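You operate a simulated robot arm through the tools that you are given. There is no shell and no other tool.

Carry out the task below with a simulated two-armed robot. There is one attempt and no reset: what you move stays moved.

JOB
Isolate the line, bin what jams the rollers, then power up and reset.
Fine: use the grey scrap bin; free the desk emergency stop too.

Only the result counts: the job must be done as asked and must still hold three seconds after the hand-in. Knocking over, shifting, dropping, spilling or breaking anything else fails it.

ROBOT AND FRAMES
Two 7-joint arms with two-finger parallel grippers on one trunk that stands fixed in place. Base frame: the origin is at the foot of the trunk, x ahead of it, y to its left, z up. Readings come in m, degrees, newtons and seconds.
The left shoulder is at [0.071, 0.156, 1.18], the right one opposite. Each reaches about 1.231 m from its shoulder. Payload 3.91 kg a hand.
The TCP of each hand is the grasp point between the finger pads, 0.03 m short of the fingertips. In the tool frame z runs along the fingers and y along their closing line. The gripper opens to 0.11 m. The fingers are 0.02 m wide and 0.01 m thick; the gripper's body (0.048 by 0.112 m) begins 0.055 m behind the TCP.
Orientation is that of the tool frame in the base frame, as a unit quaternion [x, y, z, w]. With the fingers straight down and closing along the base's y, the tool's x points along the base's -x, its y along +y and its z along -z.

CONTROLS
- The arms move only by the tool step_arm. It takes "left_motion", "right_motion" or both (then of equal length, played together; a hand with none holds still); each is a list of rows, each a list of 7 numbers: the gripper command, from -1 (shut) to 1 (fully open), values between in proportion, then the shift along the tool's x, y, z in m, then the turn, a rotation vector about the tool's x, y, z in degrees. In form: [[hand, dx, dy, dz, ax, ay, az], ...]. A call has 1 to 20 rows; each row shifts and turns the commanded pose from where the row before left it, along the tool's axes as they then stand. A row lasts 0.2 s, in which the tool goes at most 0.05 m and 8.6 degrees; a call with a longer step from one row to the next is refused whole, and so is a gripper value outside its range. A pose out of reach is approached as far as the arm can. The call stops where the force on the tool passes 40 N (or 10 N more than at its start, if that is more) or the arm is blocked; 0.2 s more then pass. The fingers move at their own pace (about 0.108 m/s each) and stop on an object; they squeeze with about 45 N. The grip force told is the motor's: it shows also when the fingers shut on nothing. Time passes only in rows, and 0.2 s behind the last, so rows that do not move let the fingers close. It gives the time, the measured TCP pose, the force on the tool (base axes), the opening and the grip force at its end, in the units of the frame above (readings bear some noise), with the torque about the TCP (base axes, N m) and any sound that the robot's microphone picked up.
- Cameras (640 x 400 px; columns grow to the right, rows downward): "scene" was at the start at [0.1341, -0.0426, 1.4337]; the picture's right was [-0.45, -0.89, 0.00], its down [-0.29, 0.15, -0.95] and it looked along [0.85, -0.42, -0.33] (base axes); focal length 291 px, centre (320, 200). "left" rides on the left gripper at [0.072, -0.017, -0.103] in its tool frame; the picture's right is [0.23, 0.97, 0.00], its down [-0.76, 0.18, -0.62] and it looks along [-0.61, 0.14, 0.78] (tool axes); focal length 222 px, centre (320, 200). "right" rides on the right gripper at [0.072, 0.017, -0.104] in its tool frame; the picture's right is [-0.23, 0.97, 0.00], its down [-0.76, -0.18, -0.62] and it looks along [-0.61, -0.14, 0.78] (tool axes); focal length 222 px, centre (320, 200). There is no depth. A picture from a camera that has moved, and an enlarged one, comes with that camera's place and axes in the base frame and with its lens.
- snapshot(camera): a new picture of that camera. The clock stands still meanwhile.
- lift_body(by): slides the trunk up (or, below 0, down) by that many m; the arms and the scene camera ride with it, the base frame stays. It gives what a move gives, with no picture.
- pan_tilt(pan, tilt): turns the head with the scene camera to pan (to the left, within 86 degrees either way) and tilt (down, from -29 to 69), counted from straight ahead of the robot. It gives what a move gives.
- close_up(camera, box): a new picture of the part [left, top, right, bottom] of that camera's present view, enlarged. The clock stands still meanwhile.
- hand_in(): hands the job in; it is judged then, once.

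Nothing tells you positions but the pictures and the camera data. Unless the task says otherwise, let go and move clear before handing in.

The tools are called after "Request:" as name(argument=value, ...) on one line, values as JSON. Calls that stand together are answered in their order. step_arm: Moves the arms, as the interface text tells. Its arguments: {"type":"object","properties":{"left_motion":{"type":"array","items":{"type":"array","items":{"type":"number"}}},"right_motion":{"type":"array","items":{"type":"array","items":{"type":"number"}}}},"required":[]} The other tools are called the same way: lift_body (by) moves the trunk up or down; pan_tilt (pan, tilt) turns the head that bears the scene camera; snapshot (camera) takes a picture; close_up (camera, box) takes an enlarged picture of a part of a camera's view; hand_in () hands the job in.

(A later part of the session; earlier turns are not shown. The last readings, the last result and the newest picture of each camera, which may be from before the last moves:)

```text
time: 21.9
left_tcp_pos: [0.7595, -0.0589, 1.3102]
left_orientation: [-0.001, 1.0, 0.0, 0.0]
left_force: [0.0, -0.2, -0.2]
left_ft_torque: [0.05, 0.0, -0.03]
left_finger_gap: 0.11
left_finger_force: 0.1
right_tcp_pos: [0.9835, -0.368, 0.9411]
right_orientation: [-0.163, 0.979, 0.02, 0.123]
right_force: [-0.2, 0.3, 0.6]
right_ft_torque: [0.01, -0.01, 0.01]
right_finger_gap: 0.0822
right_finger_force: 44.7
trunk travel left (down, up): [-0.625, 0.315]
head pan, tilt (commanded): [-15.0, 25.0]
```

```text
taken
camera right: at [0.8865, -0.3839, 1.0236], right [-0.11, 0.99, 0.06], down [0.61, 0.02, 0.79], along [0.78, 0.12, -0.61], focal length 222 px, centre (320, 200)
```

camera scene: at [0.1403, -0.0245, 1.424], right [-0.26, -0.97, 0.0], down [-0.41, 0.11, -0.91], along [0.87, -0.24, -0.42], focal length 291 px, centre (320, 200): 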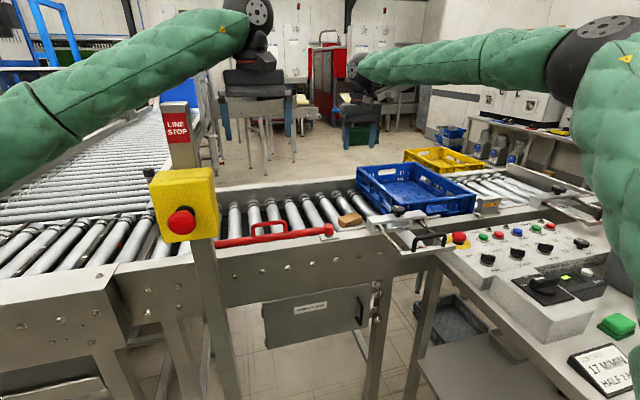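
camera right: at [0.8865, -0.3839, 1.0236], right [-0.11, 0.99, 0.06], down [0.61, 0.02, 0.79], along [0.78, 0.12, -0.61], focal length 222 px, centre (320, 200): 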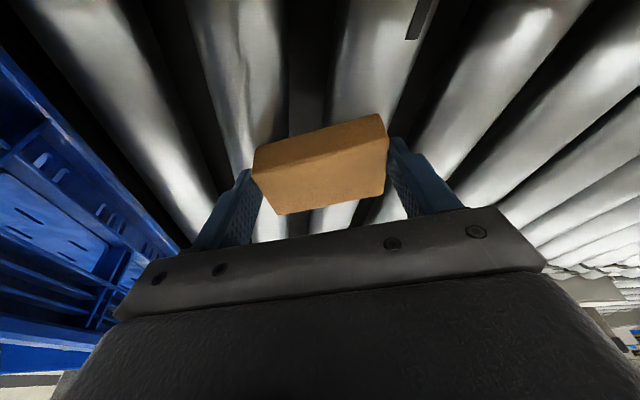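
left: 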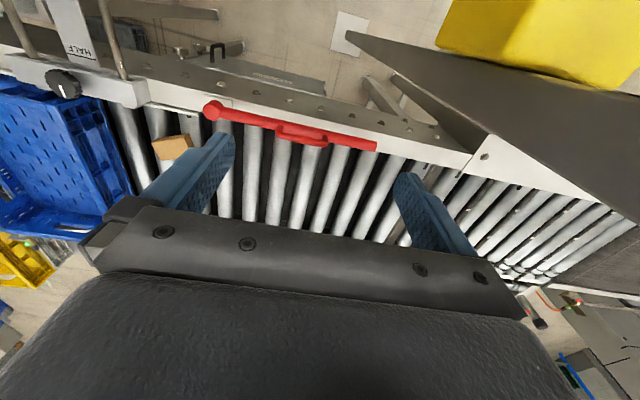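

The grip is firm at an 82 mm gap. I'll lift slowly by a few centimetres and look.

Request:
step_arm(right_motion=[[-1, -0.0025, 0, -0.0097, 0, 0, 0], [-1, -0.0025, 0, -0.0097, 0, 0, 0], [-1, -0.005, 0, -0.0194, 0, 0, 0]])

Request:
snapshot(camera="right")

Request:
close_up(camera="scene", box=[280, 150, 420, 255])

```text
time: 22.7
left_tcp_pos: [0.7584, -0.0593, 1.3113]
left_orientation: [0.0, 1.0, 0.0, 0.0]
left_force: [0.4, 0.0, 0.4]
left_ft_torque: [0.02, -0.03, 0.0]
left_finger_gap: 0.1102
left_finger_force: 0.2
right_tcp_pos: [0.9839, -0.3685, 0.9826]
right_orientation: [-0.163, 0.979, 0.02, 0.123]
right_force: [-0.6, 0.8, -0.2]
right_ft_torque: [0.02, 0.03, 0.01]
right_finger_gap: 0.0
right_finger_force: 37.7
trunk travel left (down, up): [-0.625, 0.315]
head pan, tilt (commanded): [-15.0, 25.0]
```

```text
taken
camera right: at [0.886, -0.384, 1.0641], right [-0.11, 0.99, 0.05], down [0.61, 0.02, 0.79], along [0.78, 0.12, -0.61], focal length 222 px, centre (320, 200)
```

right: 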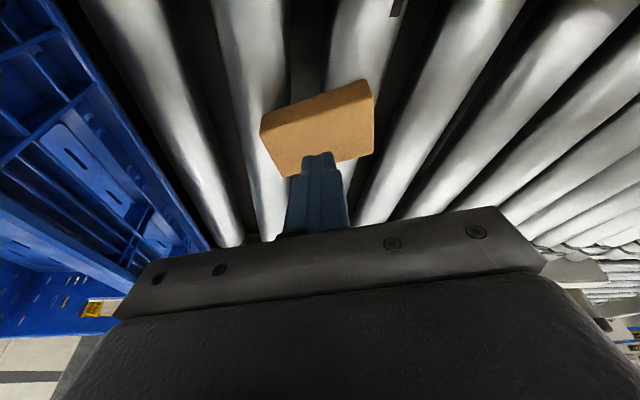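

```text
3.81 times, centred on (350, 202) of scene
camera zoom: at [0.1393, -0.0244, 1.4241], right [-0.26, -0.97, 0.0], down [-0.41, 0.11, -0.91], along [0.88, -0.23, -0.42], focal length 1110 px, centre (206, 190)
```

zoom: 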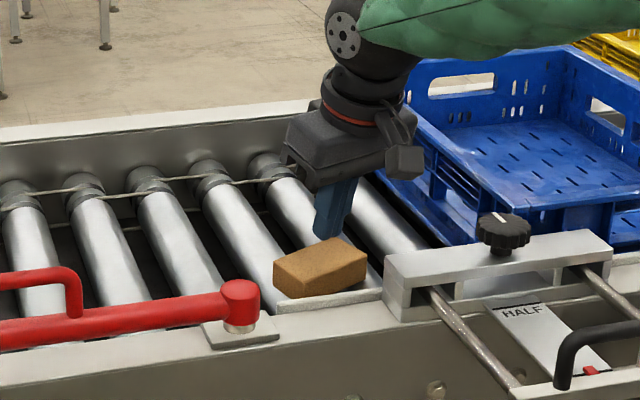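

The fingers slid off: the block stayed in place, so my grip was too shallow. I'll open, look closely, and measure the block's height again.

Request:
close_up(camera="right", box=[230, 60, 410, 200])

Request:
close_up(camera="scene", box=[320, 195, 390, 245])

```text
2.86 times, centred on (320, 130) of right
camera zoom: at [0.886, -0.384, 1.0641], right [-0.11, 0.99, 0.05], down [0.61, 0.02, 0.79], along [0.78, 0.12, -0.61], focal length 635 px, centre (320, 400)
```

zoom: 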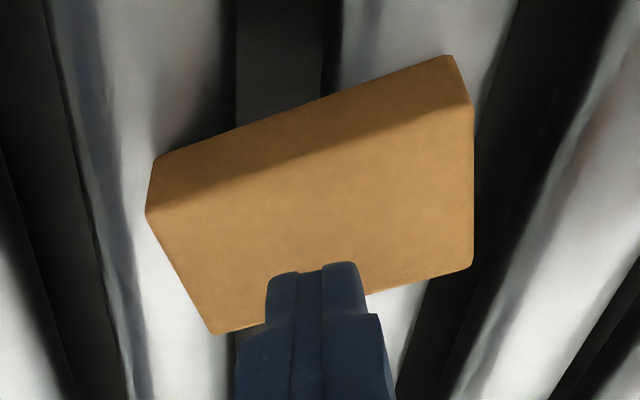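

```text
8.00 times, centred on (355, 220) of scene
camera zoom: at [0.1393, -0.0244, 1.4241], right [-0.26, -0.97, 0.0], down [-0.41, 0.11, -0.91], along [0.88, -0.23, -0.42], focal length 2331 px, centre (40, 40)
```

zoom: 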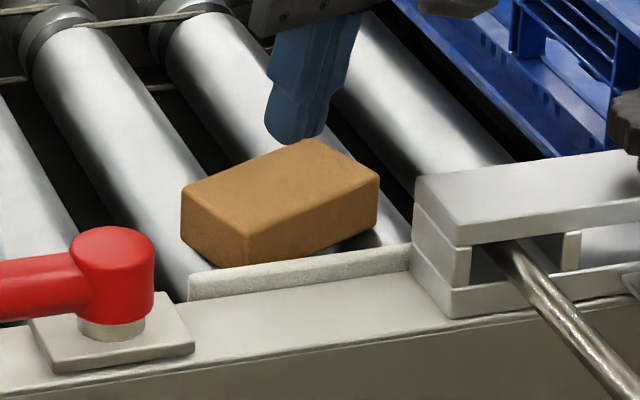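

Re-measured, the block's top is at z≈0.928, its bottom at ≈0.905 on the rollers, its centre is (0.9925, -0.3645) and it is turned about 21°. I'll open, correct the angle, and go a little deeper.

Request:
step_arm(right_motion=[[1, 0, 0, 0, 0, 0, -2.5], [1, 0, 0, 0, 0, 0, 0], [1, 0, 0, 0, 0, 0, 0], [1, 0.0021, 0.0005, 0.0147, 0, 0, 0], [1, 0.0021, 0.0005, 0.0147, 0, 0, 0], [1, 0.0022, 0.0005, 0.0146, 0, 0, 0], [1, 0, 0, 0, 0, 0, 0]])

Request:
snapshot(camera="right")

Request:
close_up(camera="scene", box=[320, 195, 390, 245])

```text
time: 24.3
left_tcp_pos: [0.7602, -0.0598, 1.3111]
left_orientation: [0.0, 1.0, 0.0, 0.0]
left_force: [-0.1, 0.0, 0.0]
left_ft_torque: [-0.02, 0.0, -0.01]
left_finger_gap: 0.1099
left_finger_force: 0.0
right_tcp_pos: [0.9829, -0.367, 0.9396]
right_orientation: [-0.184, 0.975, 0.017, 0.124]
right_force: [-1.2, -0.1, 0.0]
right_ft_torque: [0.02, 0.01, 0.0]
right_finger_gap: 0.1101
right_finger_force: 0.2
right hand out of reach, approached as far as the arm can: row 6
trunk travel left (down, up): [-0.625, 0.315]
head pan, tilt (commanded): [-15.0, 25.0]
```

```text
taken
camera right: at [0.8868, -0.3863, 1.0211], right [-0.15, 0.99, 0.04], down [0.61, 0.06, 0.79], along [0.78, 0.15, -0.61], focal length 222 px, centre (320, 200)
```

right: 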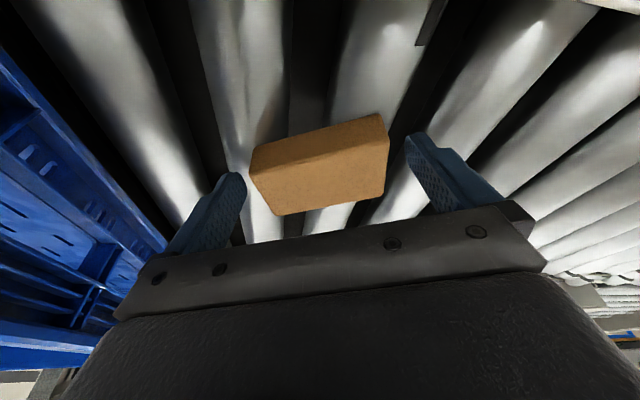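

```text
8.00 times, centred on (355, 220) of scene
camera zoom: at [0.14, -0.0243, 1.424], right [-0.26, -0.97, 0.0], down [-0.41, 0.11, -0.91], along [0.88, -0.23, -0.42], focal length 2331 px, centre (40, 40)
```

zoom: 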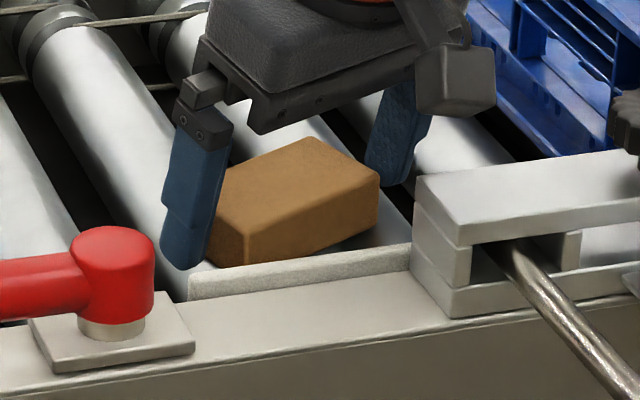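

The arm is right at the edge of its reach here, but the fingers bracket the block's ends. I'll tilt a few degrees more to regain reach and see where the hand ends up.

Request:
step_arm(right_motion=[[1, 0, 0, 0, 0, -5, 0], [1, 0.0015, 0, 0.0015, 0, 0, 0], [1, -0.004, 0, 0.002, 0, 0, 0]])

Request:
close_up(camera="scene", box=[320, 195, 390, 245])

Request:
snapshot(camera="scene")

```text
time: 25.1
left_tcp_pos: [0.7594, -0.0592, 1.3114]
left_orientation: [0.0, 1.0, -0.001, -0.001]
left_force: [-0.3, 1.2, 0.6]
left_ft_torque: [0.0, -0.01, 0.0]
left_finger_gap: 0.1101
left_finger_force: 0.1
right_tcp_pos: [0.9868, -0.3665, 0.937]
right_orientation: [-0.183, 0.969, 0.025, 0.165]
right_force: [0.1, 0.3, -0.1]
right_ft_torque: [0.01, 0.0, 0.01]
right_finger_gap: 0.1101
right_finger_force: 0.0
trunk travel left (down, up): [-0.625, 0.315]
head pan, tilt (commanded): [-15.0, 25.0]
```

```text
8.00 times, centred on (355, 220) of scene
camera zoom: at [0.1401, -0.0246, 1.424], right [-0.26, -0.97, 0.0], down [-0.41, 0.11, -0.91], along [0.88, -0.23, -0.42], focal length 2331 px, centre (40, 40)
```

zoom: 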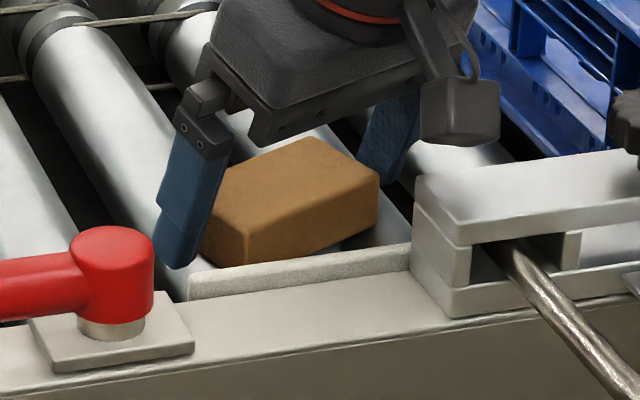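

```text
taken
camera scene: at [0.1401, -0.0246, 1.424], right [-0.26, -0.97, 0.0], down [-0.41, 0.11, -0.91], along [0.88, -0.23, -0.42], focal length 291 px, centre (320, 200)
```

scene: 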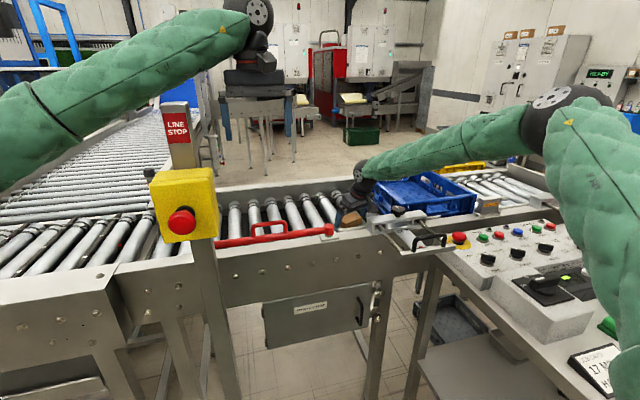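

Now the hand reaches (0.987, -0.3665) with the fingertips just above the rollers. I'll close and pull up just 3 mm to feel how the block is held.

Request:
step_arm(right_motion=[[0.3, 0, 0, 0, 0, 0, 0], [-1, 0, 0, 0, 0, 0, 0], [-1, 0, 0, 0, 0, 0, 0], [-1, 0, 0, 0, 0, 0, 0]])

Request:
step_arm(right_motion=[[-1, -0.0009, 0, -0.0028, 0, 0, 0], [-1, 0, 0, 0, 0, 0, 0]])

Request:
close_up(camera="scene", box=[320, 195, 390, 245])

```text
time: 26.1
left_tcp_pos: [0.7586, -0.0596, 1.3117]
left_orientation: [0.0, 1.0, 0.001, 0.0]
left_force: [-1.5, 0.4, 0.4]
left_ft_torque: [0.0, -0.02, -0.01]
left_finger_gap: 0.1102
left_finger_force: 0.0
right_tcp_pos: [0.9869, -0.3658, 0.9377]
right_orientation: [-0.183, 0.969, 0.025, 0.165]
right_force: [0.2, 0.6, 0.4]
right_ft_torque: [-0.05, -0.02, -0.02]
right_finger_gap: 0.0822
right_finger_force: 45.3
trunk travel left (down, up): [-0.625, 0.315]
head pan, tilt (commanded): [-15.0, 25.0]
```

```text
time: 26.7
left_tcp_pos: [0.7598, -0.0592, 1.3112]
left_orientation: [0.0, 1.0, 0.0, -0.001]
left_force: [0.4, -0.5, 0.1]
left_ft_torque: [0.01, 0.0, 0.01]
left_finger_gap: 0.1098
left_finger_force: 0.2
right_tcp_pos: [0.9872, -0.3662, 0.9395]
right_orientation: [-0.183, 0.969, 0.025, 0.165]
right_force: [-0.8, -0.3, 0.3]
right_ft_torque: [0.03, 0.02, -0.03]
right_finger_gap: 0.082
right_finger_force: 45.0
trunk travel left (down, up): [-0.625, 0.315]
head pan, tilt (commanded): [-15.0, 25.0]
```

```text
8.00 times, centred on (355, 220) of scene
camera zoom: at [0.1401, -0.0245, 1.424], right [-0.26, -0.97, 0.0], down [-0.41, 0.11, -0.91], along [0.88, -0.23, -0.42], focal length 2331 px, centre (40, 40)
```

zoom: 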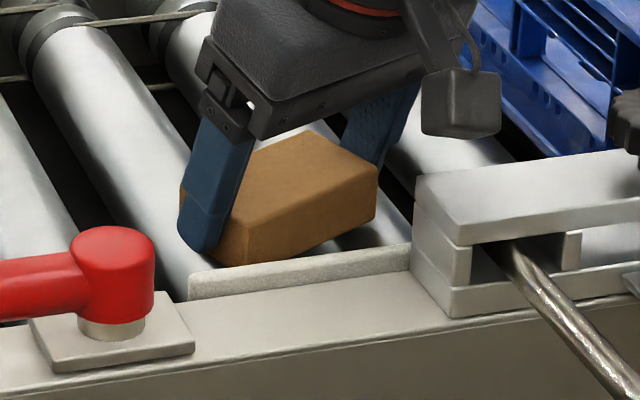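

The pull shows almost no resistance and the block may be rising with the fingers. I'll keep lifting in small steps and watch the gap.

Request:
step_arm(right_motion=[[-1, -0.001, 0, -0.0028, 0, 0, 0], [-1, -0.001, 0, -0.0028, 0, 0, 0], [-1, 0, 0, 0, 0, 0, 0]])

Request:
close_up(camera="scene", box=[320, 195, 390, 245])

Request:
close_up(camera="right", box=[200, 60, 440, 240])

```text
time: 27.5
left_tcp_pos: [0.7596, -0.0598, 1.3103]
left_orientation: [0.0, 1.0, 0.0, -0.001]
left_force: [0.1, 0.0, 0.0]
left_ft_torque: [-0.01, -0.01, 0.01]
left_finger_gap: 0.1102
left_finger_force: 0.1
right_tcp_pos: [0.9872, -0.3657, 0.9454]
right_orientation: [-0.184, 0.969, 0.025, 0.164]
right_force: [-0.7, 0.1, -0.1]
right_ft_torque: [0.01, 0.01, -0.03]
right_finger_gap: 0.0821
right_finger_force: 45.4
trunk travel left (down, up): [-0.625, 0.315]
head pan, tilt (commanded): [-15.0, 25.0]
```

```text
8.00 times, centred on (355, 220) of scene
camera zoom: at [0.14, -0.0246, 1.424], right [-0.26, -0.97, 0.0], down [-0.41, 0.11, -0.91], along [0.88, -0.23, -0.42], focal length 2331 px, centre (40, 40)
```

zoom: 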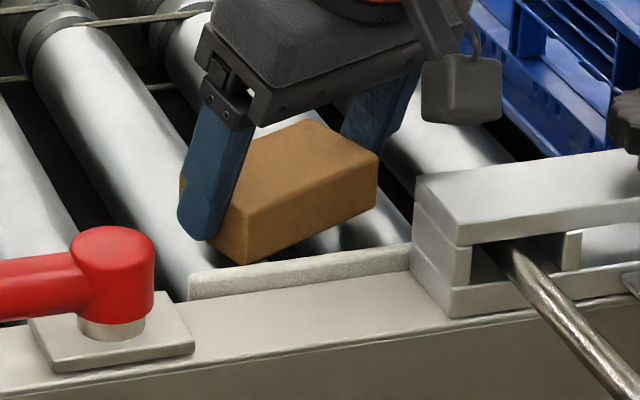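

```text
2.22 times, centred on (320, 150) of right
camera zoom: at [0.8841, -0.3874, 1.0192], right [-0.15, 0.99, 0.06], down [0.54, 0.03, 0.84], along [0.83, 0.16, -0.54], focal length 494 px, centre (320, 311)
```

zoom: 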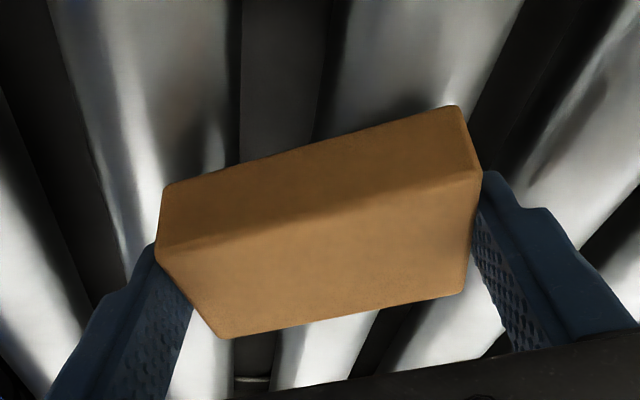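

The block is pivoting: its near edge stays low while the far edge rises with the fingers. I'll keep lifting slowly to see whether the near edge comes free.

Request:
step_arm(right_motion=[[-1, -0.001, 0, -0.0028, 0, 0, 0], [-1, -0.001, 0, -0.0028, 0, 0, 0], [-1, 0, 0, 0, 0, 0, 0]])

Request:
close_up(camera="scene", box=[320, 195, 390, 245])

Request:
close_up(camera="right", box=[200, 60, 440, 240])

```text
time: 28.3
left_tcp_pos: [0.76, -0.0602, 1.3117]
left_orientation: [0.0, 1.0, 0.0, 0.0]
left_force: [-0.8, 0.5, 0.9]
left_ft_torque: [-0.02, -0.02, -0.01]
left_finger_gap: 0.1101
left_finger_force: 0.0
right_tcp_pos: [0.9869, -0.3648, 0.9523]
right_orientation: [-0.183, 0.969, 0.025, 0.165]
right_force: [-0.5, 1.0, 0.3]
right_ft_torque: [-0.03, 0.0, -0.01]
right_finger_gap: 0.0818
right_finger_force: 45.3
trunk travel left (down, up): [-0.625, 0.315]
head pan, tilt (commanded): [-15.0, 25.0]
```

```text
8.00 times, centred on (355, 220) of scene
camera zoom: at [0.1401, -0.0246, 1.424], right [-0.26, -0.97, 0.0], down [-0.41, 0.11, -0.91], along [0.88, -0.23, -0.42], focal length 2331 px, centre (40, 40)
```

zoom: 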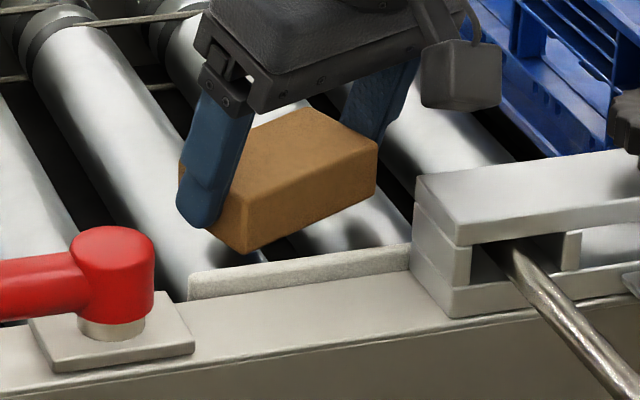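

```text
2.22 times, centred on (320, 150) of right
camera zoom: at [0.8842, -0.3868, 1.0253], right [-0.15, 0.99, 0.06], down [0.54, 0.03, 0.84], along [0.83, 0.16, -0.54], focal length 494 px, centre (320, 311)
```

zoom: 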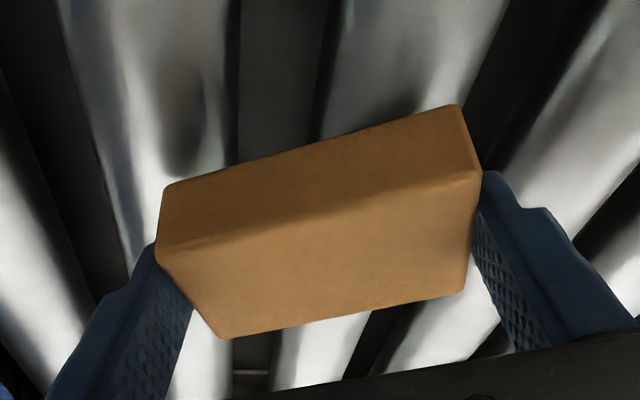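

The block is now off the rollers and moves rigidly with the hand. I'll raise it gently in small steps and re-check the grip.

Request:
step_arm(right_motion=[[-1, -0.0013, 0, -0.0038, 0, 0, 0], [-1, -0.0016, 0, -0.0047, 0, 0, 0], [-1, -0.002, 0, -0.0057, 0, 0, 0], [-1, -0.002, 0, -0.0057, 0, 0, 0], [-1, -0.002, 0, -0.0057, 0, 0, 0], [-1, -0.002, 0, -0.0057, 0, 0, 0], [-1, -0.002, 0, -0.0057, 0, 0, 0], [-1, -0.002, 0, -0.0057, 0, 0, 0]])

Request:
close_up(camera="right", box=[200, 60, 440, 240])

```text
time: 30.1
left_tcp_pos: [0.7587, -0.0578, 1.3113]
left_orientation: [-0.001, 1.0, 0.0, 0.0]
left_force: [0.1, -0.5, 0.2]
left_ft_torque: [0.01, -0.02, -0.01]
left_finger_gap: 0.1102
left_finger_force: 0.1
right_tcp_pos: [0.9858, -0.3649, 0.9965]
right_orientation: [-0.183, 0.969, 0.025, 0.166]
right_force: [0.5, 0.2, -0.5]
right_ft_torque: [-0.01, -0.01, 0.03]
right_finger_gap: 0.082
right_finger_force: 45.3
trunk travel left (down, up): [-0.625, 0.315]
head pan, tilt (commanded): [-15.0, 25.0]
```

```text
2.22 times, centred on (320, 150) of right
camera zoom: at [0.884, -0.3868, 1.0711], right [-0.15, 0.99, 0.06], down [0.54, 0.03, 0.84], along [0.83, 0.16, -0.54], focal length 494 px, centre (320, 311)
```

zoom: 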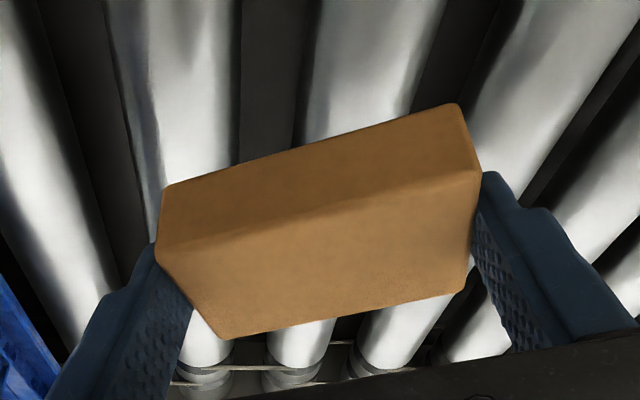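

The grip is stable. I'll continue raising to about z=1.16 and then look at the bin's exact location.

Request:
step_arm(right_motion=[[-1, -0.0025, 0, -0.0075, 0, 0, 0], [-1, -0.0033, 0, -0.0095, 0, 0, 0], [-1, -0.0033, 0, -0.0095, 0, 0, 0], [-1, -0.0033, 0, -0.0095, 0, 0, 0], [-1, -0.0033, 0, -0.0095, 0, 0, 0], [-1, -0.0033, 0, -0.0095, 0, 0, 0], [-1, -0.0033, 0, -0.0095, 0, 0, 0], [-1, -0.0033, 0, -0.0095, 0, 0, 0], [-1, -0.0033, 0, -0.0095, 0, 0, 0], [-1, -0.0033, 0, -0.0095, 0, 0, 0], [-1, -0.0033, 0, -0.0095, 0, 0, 0], [-1, -0.0033, 0, -0.0095, 0, 0, 0], [-1, -0.0033, 0, -0.0095, 0, 0, 0], [-1, -0.0033, 0, -0.0095, 0, 0, 0], [-1, -0.0033, 0, -0.0095, 0, 0, 0], [-1, -0.0033, 0, -0.0095, 0, 0, 0], [-1, -0.0025, 0, -0.0075, 0, 0, 0]])

Request:
snapshot(camera="right")

Request:
pan_tilt(pan=-55, tilt=30)

Request:
snapshot(camera="scene")

```text
time: 33.7
left_tcp_pos: [0.759, -0.0595, 1.3101]
left_orientation: [0.0, 1.0, -0.001, 0.0]
left_force: [-0.1, 0.1, -0.7]
left_ft_torque: [-0.01, -0.02, 0.03]
left_finger_gap: 0.1102
left_finger_force: 0.1
right_tcp_pos: [0.9849, -0.363, 1.1637]
right_orientation: [-0.182, 0.969, 0.025, 0.165]
right_force: [0.2, 0.5, -0.6]
right_ft_torque: [0.0, 0.02, 0.02]
right_finger_gap: 0.0816
right_finger_force: 44.8
trunk travel left (down, up): [-0.625, 0.315]
head pan, tilt (commanded): [-15.0, 25.0]
```

```text
taken
camera right: at [0.8825, -0.385, 1.2368], right [-0.15, 0.99, 0.06], down [0.54, 0.03, 0.84], along [0.83, 0.16, -0.54], focal length 222 px, centre (320, 200)
```

right: 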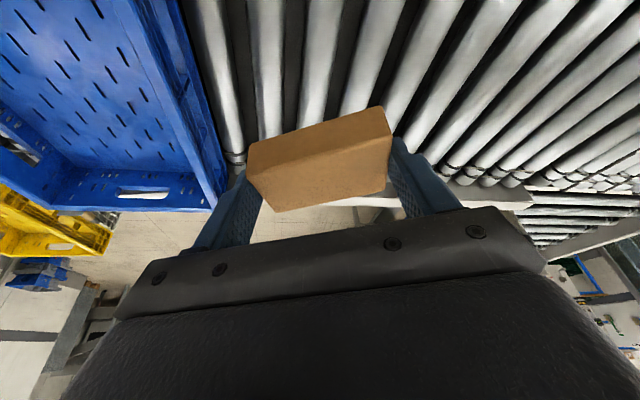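

```text
time: 34.8
left_tcp_pos: [0.7598, -0.0586, 1.3098]
left_orientation: [0.0, 1.0, 0.0, 0.0]
left_force: [0.2, 0.5, 0.3]
left_ft_torque: [-0.04, 0.0, 0.0]
left_finger_gap: 0.11
left_finger_force: 0.0
right_tcp_pos: [0.9856, -0.3635, 1.1642]
right_orientation: [-0.183, 0.969, 0.024, 0.165]
right_force: [-0.6, 0.3, 0.4]
right_ft_torque: [-0.01, -0.01, 0.02]
right_finger_gap: 0.0819
right_finger_force: 45.0
trunk travel left (down, up): [-0.625, 0.315]
head pan, tilt (commanded): [-55.0, 30.0]
```

```text
taken
camera scene: at [0.1029, -0.0748, 1.4161], right [-0.82, -0.57, 0.0], down [-0.29, 0.41, -0.87], along [0.5, -0.71, -0.5], focal length 291 px, centre (320, 200)
```

scene: 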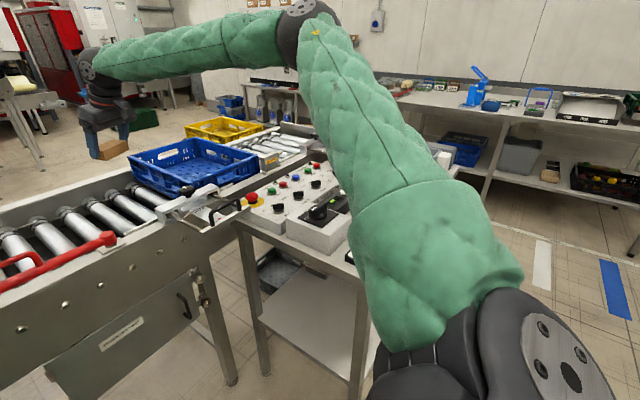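

The block is held well above everything. From the earlier pictures I place the grey bin's rim at x 0.33–0.54, y −1.15 to −0.88 and z≈1.04. I'll bring the hand back, level it out, then carry the block there.

Request:
step_arm(right_motion=[[-1, 0.01, -0.001, -0.005, 0, 0, 0], [-1, 0.02, -0.0021, -0.0101, 0, 0, 0], [-1, 0.02, -0.0021, -0.0101, 0, 0, 0], [-1, 0.02, -0.0021, -0.0101, 0, 0, 0], [-1, 0.02, -0.0021, -0.0101, 0, 0, 0], [-1, 0.02, -0.0021, -0.0101, 0, 0, 0], [-1, 0.02, -0.0021, -0.0101, 0, 0, 0], [-1, 0.02, -0.0021, -0.0101, 0, 0, 0], [-1, 0.02, -0.0021, -0.0101, 0, 0, 0], [-1, 0.02, -0.0021, -0.0101, 0, 0, 0], [-1, 0.01, -0.001, -0.005, 0, 0, 0], [-1, 0, 0, 0, 0, 4, 0], [-1, 0, 0, 0, 0, 5, 0], [-1, 0, 0, 0, 0, 5, 0], [-1, 0, 0, 0, 0, 5, 0], [-1, 0, 0, 0, 0, 0, 5], [-1, 0, 0, 0, 0, 0, 5.5], [-1, 0, 0, 0, 0, 0, 5.5], [-1, 0, 0, 0, 0, 0, 5.3]])

Request:
snapshot(camera="right")

Request:
snapshot(camera="scene")

```text
time: 38.8
left_tcp_pos: [0.759, -0.0595, 1.3112]
left_orientation: [0.0, 1.0, 0.001, 0.0]
left_force: [0.3, 0.2, -1.0]
left_ft_torque: [-0.02, -0.01, -0.04]
left_finger_gap: 0.1098
left_finger_force: 0.0
right_tcp_pos: [0.786, -0.4634, 1.1943]
right_orientation: [0.0, 1.0, -0.004, 0.005]
right_force: [-0.3, 0.8, -0.1]
right_ft_torque: [0.02, 0.0, -0.01]
right_finger_gap: 0.0816
right_finger_force: 45.0
trunk travel left (down, up): [-0.625, 0.315]
head pan, tilt (commanded): [-55.0, 30.0]
```

```text
taken
camera right: at [0.7116, -0.4463, 1.2961], right [0.23, 0.97, -0.01], down [0.76, -0.17, 0.63], along [0.61, -0.15, -0.78], focal length 222 px, centre (320, 200)
```

right: 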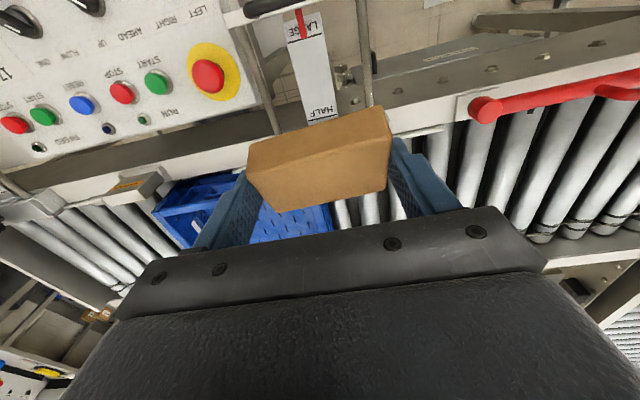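

```text
taken
camera scene: at [0.1026, -0.0748, 1.4161], right [-0.82, -0.57, 0.0], down [-0.29, 0.41, -0.87], along [0.5, -0.71, -0.5], focal length 291 px, centre (320, 200)
```

scene: 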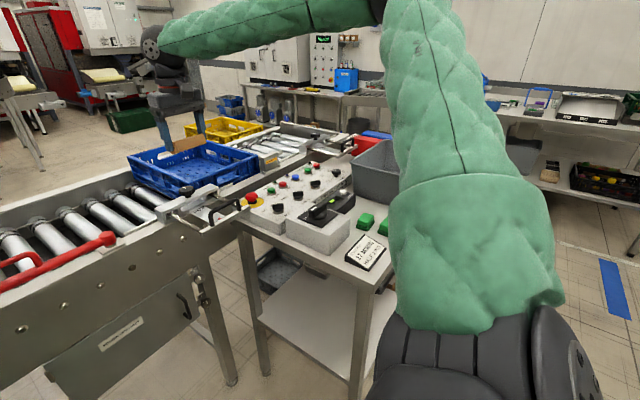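

The block is still firmly held and the hand is vertical again. Now I'll carry it toward the bin.

Request:
step_arm(right_motion=[[-1, 0.008, -0.012, 0, 0, 0, 0], [-1, 0.01725, -0.0251, 0, 0, 0, 0], [-1, 0.01725, -0.0251, 0, 0, 0, 0], [-1, 0.01725, -0.0251, 0, 0, 0, 0], [-1, 0.01725, -0.0251, 0, 0, 0, 0], [-1, 0.01725, -0.0251, 0, 0, 0, 0], [-1, 0.01725, -0.0251, 0, 0, 0, 0], [-1, 0.01725, -0.0251, 0, 0, 0, 0], [-1, 0.01725, -0.0251, 0, 0, 0, 0], [-1, 0.01725, -0.0251, 0, 0, 0, 0], [-1, 0.01725, -0.0251, 0, 0, 0, 0], [-1, 0.01725, -0.0251, 0, 0, 0, 0], [-1, 0.01725, -0.0251, 0, 0, 0, 0], [-1, 0.01725, -0.0251, 0, 0, 0, 0], [-1, 0.01725, -0.0251, 0, 0, 0, 0], [-1, 0.008, -0.012, 0, 0, 0, 0]])

Request:
snapshot(camera="right")

Request:
snapshot(camera="scene")

```text
time: 42.2
left_tcp_pos: [0.7611, -0.0609, 1.3092]
left_orientation: [0.0, 1.0, 0.001, -0.001]
left_force: [0.0, -1.0, -0.9]
left_ft_torque: [0.03, 0.01, -0.02]
left_finger_gap: 0.1101
left_finger_force: 0.0
right_tcp_pos: [0.5301, -0.8396, 1.1932]
right_orientation: [0.0, 1.0, -0.005, 0.003]
right_force: [-0.4, 0.1, -0.7]
right_ft_torque: [0.0, 0.0, 0.02]
right_finger_gap: 0.0818
right_finger_force: 44.7
trunk travel left (down, up): [-0.625, 0.315]
head pan, tilt (commanded): [-55.0, 30.0]
```

```text
taken
camera right: at [0.4558, -0.824, 1.2958], right [0.23, 0.97, -0.01], down [0.76, -0.17, 0.63], along [0.61, -0.15, -0.78], focal length 222 px, centre (320, 200)
```

right: 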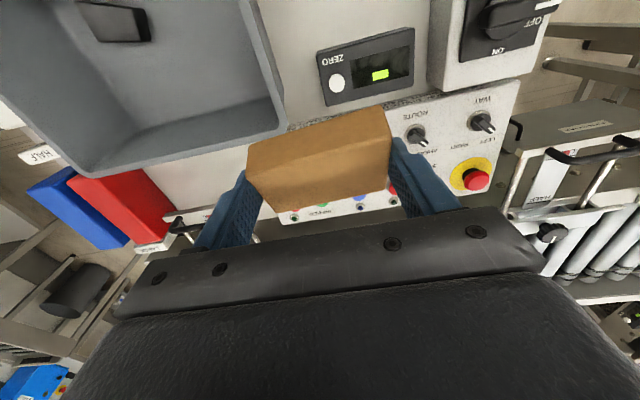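

```text
taken
camera scene: at [0.1037, -0.0764, 1.4158], right [-0.82, -0.57, 0.0], down [-0.29, 0.41, -0.87], along [0.5, -0.71, -0.5], focal length 291 px, centre (320, 200)
```

scene: 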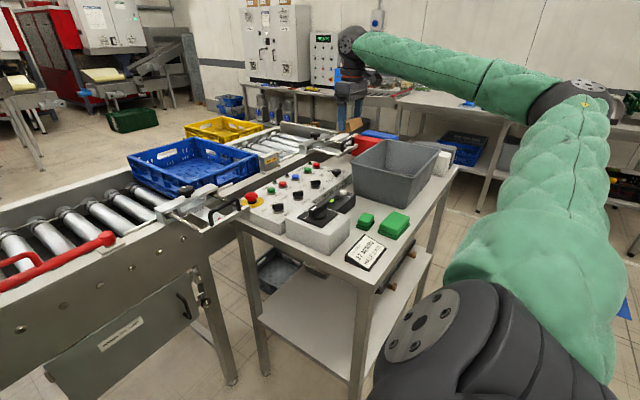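

The bin's near-right corner shows at about (0.54, -0.886), which matches my estimate, and there is something dark already inside. I'll take a closer look before dropping.

Request:
close_up(camera="right", box=[0, 0, 300, 190])

Request:
close_up(camera="scene", box=[220, 120, 460, 280])

```text
2.11 times, centred on (150, 95) of right
camera zoom: at [0.4558, -0.824, 1.2958], right [0.23, 0.97, -0.01], down [0.76, -0.17, 0.63], along [0.61, -0.15, -0.78], focal length 468 px, centre (678, 421)
```

zoom: 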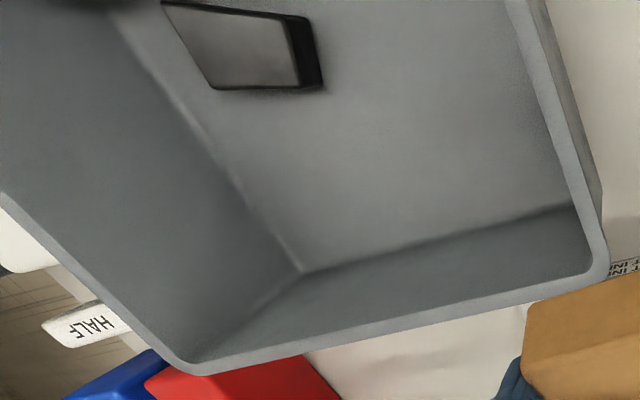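

```text
2.50 times, centred on (340, 200) of scene
camera zoom: at [0.1037, -0.0764, 1.4158], right [-0.82, -0.57, 0.0], down [-0.29, 0.41, -0.87], along [0.5, -0.71, -0.5], focal length 728 px, centre (270, 200)
```

zoom: 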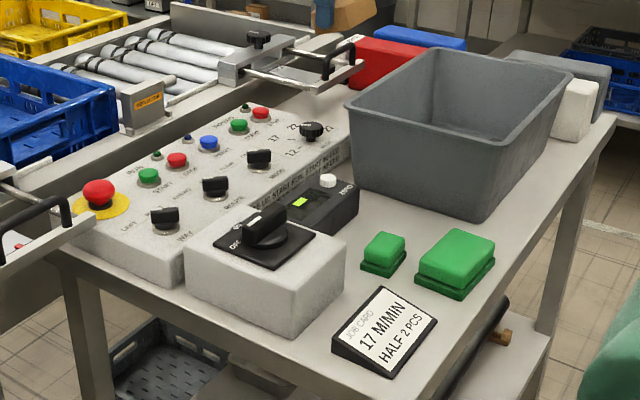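

The bin is open with one grey block inside, and I can set ours beside it. I'll move over (0.457, -0.985) and lower into the bin.

Request:
step_arm(right_motion=[[-1, 0.012, -0.024, 0, 0, 0, 0], [-1, 0.012, -0.024, 0, 0, 0, 0], [-1, 0.012, -0.024, 0, 0, 0, 0], [-1, 0.012, -0.024, 0, 0, 0, 0], [-1, 0.012, -0.024, 0, 0, 0, 0], [-1, 0.012, -0.025, 0, 0, 0, 0], [-1, 0, 0, 0, 0, 0, 0]])

Request:
snapshot(camera="right")

Request:
close_up(camera="scene", box=[280, 60, 520, 220])

```text
time: 43.8
left_tcp_pos: [0.7598, -0.0592, 1.3113]
left_orientation: [0.001, 1.0, 0.0, 0.0]
left_force: [0.1, 0.7, -0.4]
left_ft_torque: [0.0, 0.0, -0.02]
left_finger_gap: 0.1101
left_finger_force: 0.1
right_tcp_pos: [0.4575, -0.9838, 1.1964]
right_orientation: [0.0, 1.0, -0.004, 0.005]
right_force: [-0.2, 1.3, 0.4]
right_ft_torque: [-0.02, 0.0, 0.03]
right_finger_gap: 0.0818
right_finger_force: 45.0
trunk travel left (down, up): [-0.625, 0.315]
head pan, tilt (commanded): [-55.0, 30.0]
```

```text
taken
camera right: at [0.3829, -0.9672, 1.298], right [0.23, 0.97, -0.01], down [0.76, -0.17, 0.63], along [0.61, -0.15, -0.78], focal length 222 px, centre (320, 200)
```

right: 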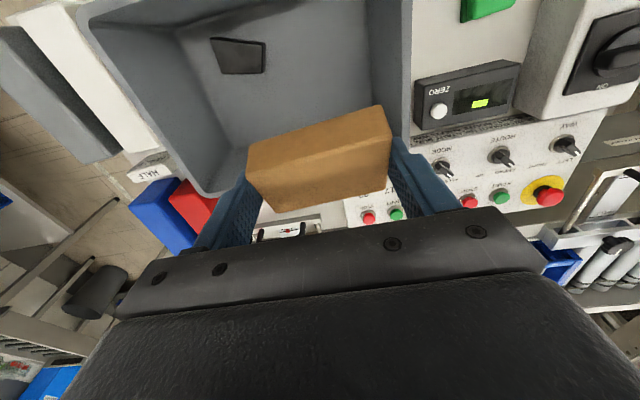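

```text
2.50 times, centred on (400, 140) of scene
camera zoom: at [0.1028, -0.0746, 1.4161], right [-0.82, -0.57, 0.0], down [-0.29, 0.41, -0.87], along [0.5, -0.71, -0.5], focal length 728 px, centre (120, 350)
```

zoom: 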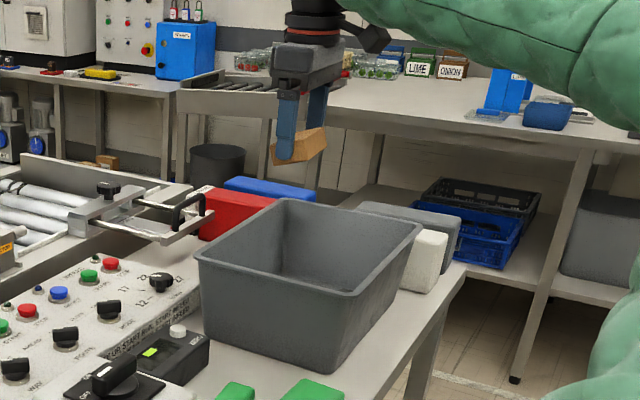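

The hand is centred over the open bin with clear margins. I'll lower the block into it and release.

Request:
step_arm(right_motion=[[-1, 0, 0, 0.02, 0, 0, 0], [-1, 0, 0, 0.027, 0, 0, 0], [-1, 0, 0, 0.027, 0, 0, 0], [-1, 0, 0, 0.027, 0, 0, 0], [-1, 0, 0, 0.027, 0, 0, 0], [-1, 0, 0, 0.027, 0, 0, 0], [-1, 0, 0, 0.027, 0, 0, 0], [-1, 0, 0, 0.02, 0, 0, 0], [-1, 0, 0, 0.008, 0, 0, 0]])

Request:
snapshot(camera="right")

Request:
close_up(camera="scene", box=[280, 60, 520, 220])

```text
time: 45.8
left_tcp_pos: [0.7599, -0.0595, 1.3109]
left_orientation: [0.0, 1.0, 0.0, 0.0]
left_force: [0.4, 0.7, 0.5]
left_ft_torque: [-0.01, 0.03, -0.01]
left_finger_gap: 0.11
left_finger_force: 0.1
right_tcp_pos: [0.4585, -0.9864, 0.9849]
right_orientation: [0.0, 1.0, -0.004, 0.005]
right_force: [-0.4, -0.2, 0.1]
right_ft_torque: [0.03, -0.01, 0.01]
right_finger_gap: 0.0819
right_finger_force: 44.6
trunk travel left (down, up): [-0.625, 0.315]
head pan, tilt (commanded): [-55.0, 30.0]
```

```text
taken
camera right: at [0.3845, -0.9695, 1.0882], right [0.23, 0.97, -0.01], down [0.76, -0.17, 0.63], along [0.61, -0.15, -0.78], focal length 222 px, centre (320, 200)
```

right: 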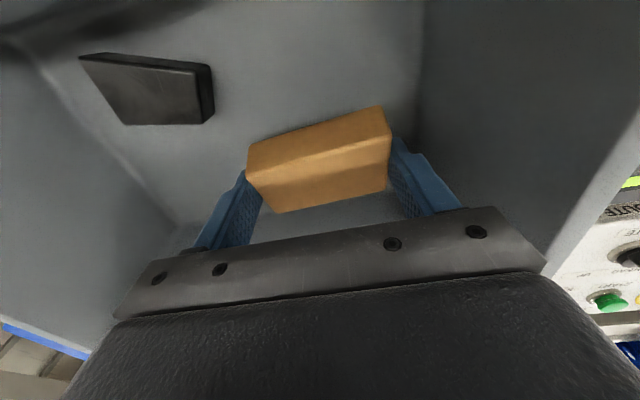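

```text
2.50 times, centred on (400, 140) of scene
camera zoom: at [0.1025, -0.0751, 1.4161], right [-0.82, -0.57, 0.0], down [-0.29, 0.41, -0.87], along [0.5, -0.71, -0.5], focal length 728 px, centre (120, 350)
```

zoom: 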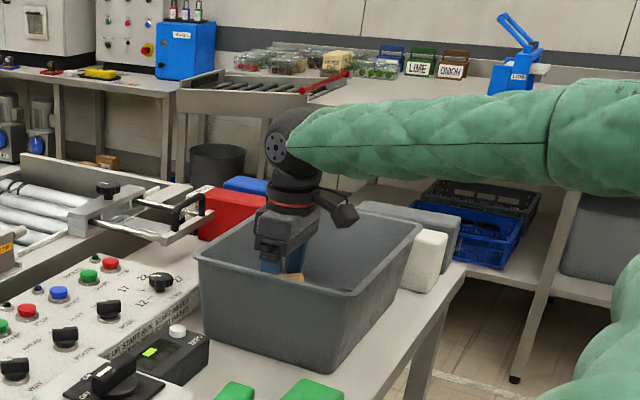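

The block is inside the bin, a few centimetres above its floor. I'll release it and rise straight up.

Request:
step_arm(right_motion=[[-1, 0, 0, 0.012, 0, 0, 0], [0.8, 0, 0, 0, 0, 0, 0], [0.8, 0, 0, 0, 0, 0, 0], [0.8, 0, 0, 0, 0, 0, 0], [0.8, 0, 0, -0.02, 0, 0, 0], [0.8, 0, 0, -0.04, 0, 0, 0], [0.8, 0, 0, -0.045, 0, 0, 0], [0.8, 0, 0, -0.045, 0, 0, 0], [0.8, 0, 0, -0.045, 0, 0, 0], [0.8, 0, 0, -0.035, 0, 0, 0]])

Request:
snapshot(camera="right")

Request:
close_up(camera="scene", box=[280, 60, 520, 220])

```text
time: 48.0
left_tcp_pos: [0.7588, -0.0598, 1.3108]
left_orientation: [0.001, 1.0, 0.0, 0.0]
left_force: [-0.1, -1.2, 0.8]
left_ft_torque: [-0.02, 0.01, -0.01]
left_finger_gap: 0.1099
left_finger_force: 0.0
right_tcp_pos: [0.4571, -0.9828, 1.2031]
right_orientation: [0.0, 1.0, -0.004, 0.004]
right_force: [0.2, -0.8, -1.0]
right_ft_torque: [0.0, 0.03, 0.0]
right_finger_gap: 0.0989
right_finger_force: 0.0
trunk travel left (down, up): [-0.625, 0.315]
head pan, tilt (commanded): [-55.0, 30.0]
```

```text
taken
camera right: at [0.3827, -0.967, 1.305], right [0.23, 0.97, -0.01], down [0.76, -0.17, 0.63], along [0.61, -0.15, -0.78], focal length 222 px, centre (320, 200)
```

right: 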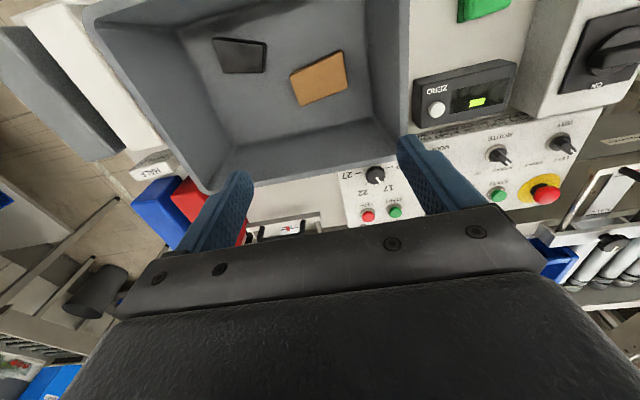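

```text
2.50 times, centred on (400, 140) of scene
camera zoom: at [0.1025, -0.0748, 1.4161], right [-0.82, -0.57, 0.0], down [-0.29, 0.41, -0.87], along [0.5, -0.71, -0.5], focal length 728 px, centre (120, 350)
```

zoom: 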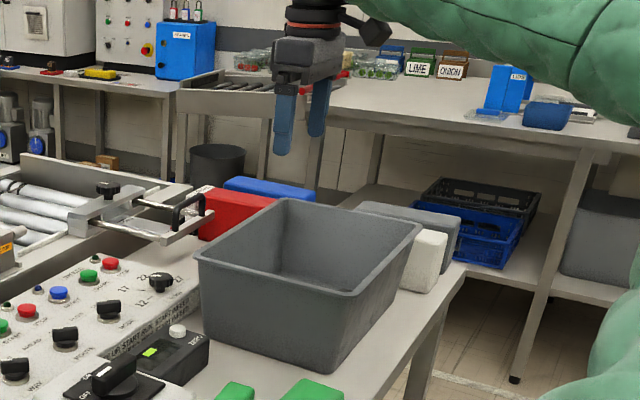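

The brown block is now in the grey bin beside the other piece. Next is the desk emergency stop, which I place at about (0.73, -0.60) with its head near z≈0.975, so I'll move above it to look closely.

Request:
step_arm(right_motion=[[0.15, -0.02275, 0.032, 0.003, 0, 0, 0], [0.15, -0.02275, 0.032, 0.003, 0, 0, 0], [0.15, -0.02275, 0.032, 0.003, 0, 0, 0], [0.15, -0.02275, 0.032, 0.003, 0, 0, 0], [0.15, -0.02275, 0.032, 0.003, 0, 0, 0], [0.15, -0.02275, 0.032, 0.003, 0, 0, 0], [0.15, -0.02275, 0.032, 0.003, 0, 0, 0], [0.15, -0.02275, 0.032, 0.003, 0, 0, 0], [0.15, -0.02275, 0.032, 0.01, 0, 0, 0], [0.15, -0.02275, 0.032, 0.01, 0, 0, 0], [0.15, -0.02275, 0.032, 0.01, 0, 0, 0], [0.15, -0.02275, 0.032, 0.01, 0, 0, 0]])

Request:
snapshot(camera="right")

Request:
pan_tilt(pan=-40, tilt=28)

Request:
snapshot(camera="scene")

```text
time: 50.6
left_tcp_pos: [0.7615, -0.0595, 1.3094]
left_orientation: [0.0, 1.0, 0.001, -0.001]
left_force: [0.5, -0.4, 0.1]
left_ft_torque: [-0.02, 0.03, -0.01]
left_finger_gap: 0.11
left_finger_force: 0.1
right_tcp_pos: [0.7296, -0.5993, 1.1396]
right_orientation: [0.0, 1.0, -0.004, 0.004]
right_force: [0.2, 0.1, -0.3]
right_ft_torque: [0.01, 0.01, 0.03]
right_finger_gap: 0.0634
right_finger_force: 0.1
trunk travel left (down, up): [-0.625, 0.315]
head pan, tilt (commanded): [-55.0, 30.0]
```

```text
taken
camera right: at [0.6571, -0.583, 1.2418], right [0.23, 0.97, -0.01], down [0.76, -0.17, 0.63], along [0.61, -0.15, -0.78], focal length 222 px, centre (320, 200)
```

right: 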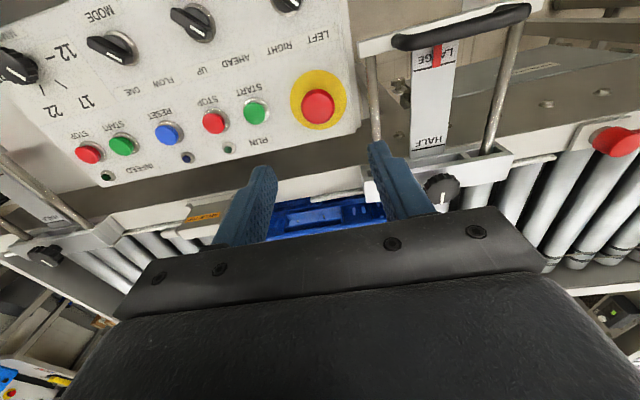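

```text
time: 51.4
left_tcp_pos: [0.7596, -0.0588, 1.3126]
left_orientation: [0.0, 1.0, 0.0, 0.0]
left_force: [0.0, 1.0, 0.5]
left_ft_torque: [0.03, 0.02, -0.01]
left_finger_gap: 0.11
left_finger_force: 0.0
right_tcp_pos: [0.7302, -0.6007, 1.1398]
right_orientation: [0.0, 1.0, -0.005, 0.004]
right_force: [0.2, -0.1, 0.1]
right_ft_torque: [0.01, 0.02, -0.03]
right_finger_gap: 0.0632
right_finger_force: 0.1
trunk travel left (down, up): [-0.625, 0.315]
head pan, tilt (commanded): [-40.0, 28.0]
```

```text
taken
camera scene: at [0.1205, -0.0596, 1.4193], right [-0.64, -0.77, 0.0], down [-0.36, 0.3, -0.88], along [0.68, -0.57, -0.47], focal length 291 px, centre (320, 200)
```

scene: 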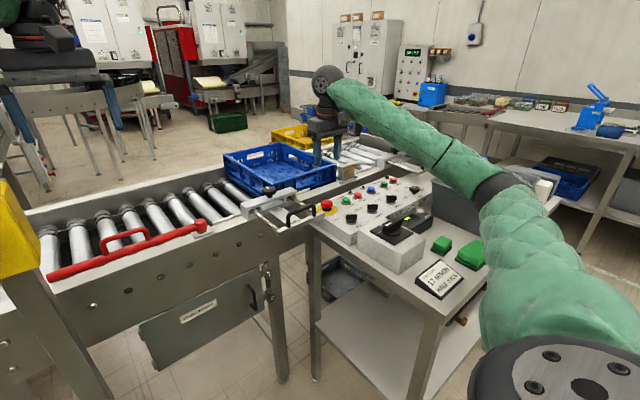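

Request:
close_up(camera="right", box=[270, 50, 370, 150])

Request:
close_up(camera="scene", box=[290, 180, 370, 240])

Request:
close_up(camera="right", box=[60, 80, 300, 200])

```text
4.00 times, centred on (320, 100) of right
camera zoom: at [0.656, -0.5835, 1.2421], right [0.23, 0.97, -0.01], down [0.76, -0.17, 0.63], along [0.61, -0.15, -0.78], focal length 888 px, centre (320, 600)
```

zoom: 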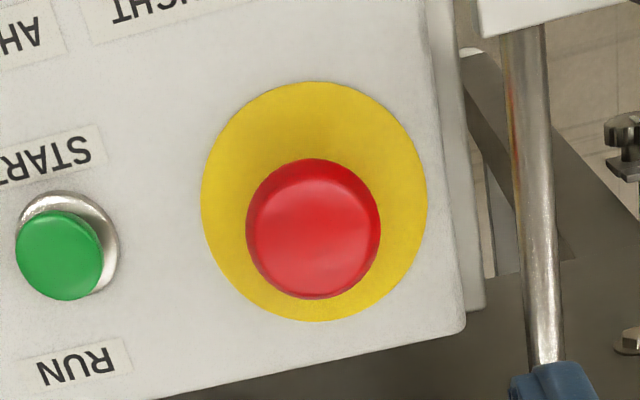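

```text
6.67 times, centred on (330, 210) of scene
camera zoom: at [0.1205, -0.0596, 1.4193], right [-0.64, -0.77, 0.0], down [-0.36, 0.3, -0.88], along [0.68, -0.57, -0.47], focal length 1942 px, centre (253, 133)
```

zoom: 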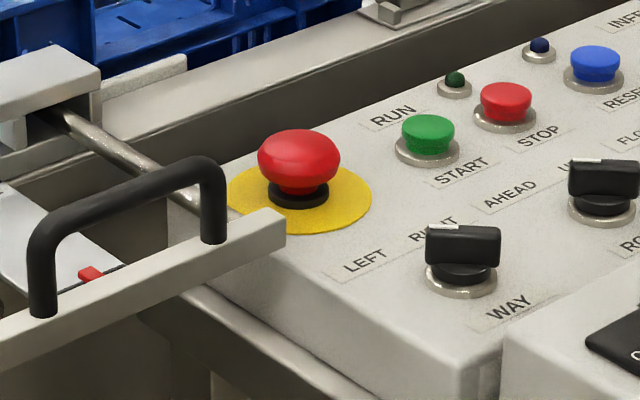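

```text
2.67 times, centred on (180, 140) of right
camera zoom: at [0.656, -0.5835, 1.2421], right [0.23, 0.97, -0.01], down [0.76, -0.17, 0.63], along [0.61, -0.15, -0.78], focal length 592 px, centre (693, 360)
```

zoom: 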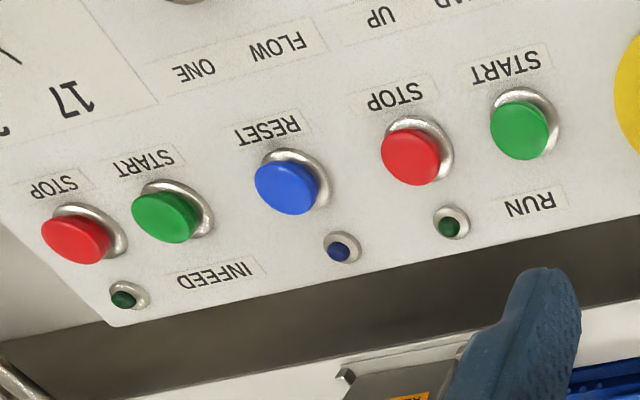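

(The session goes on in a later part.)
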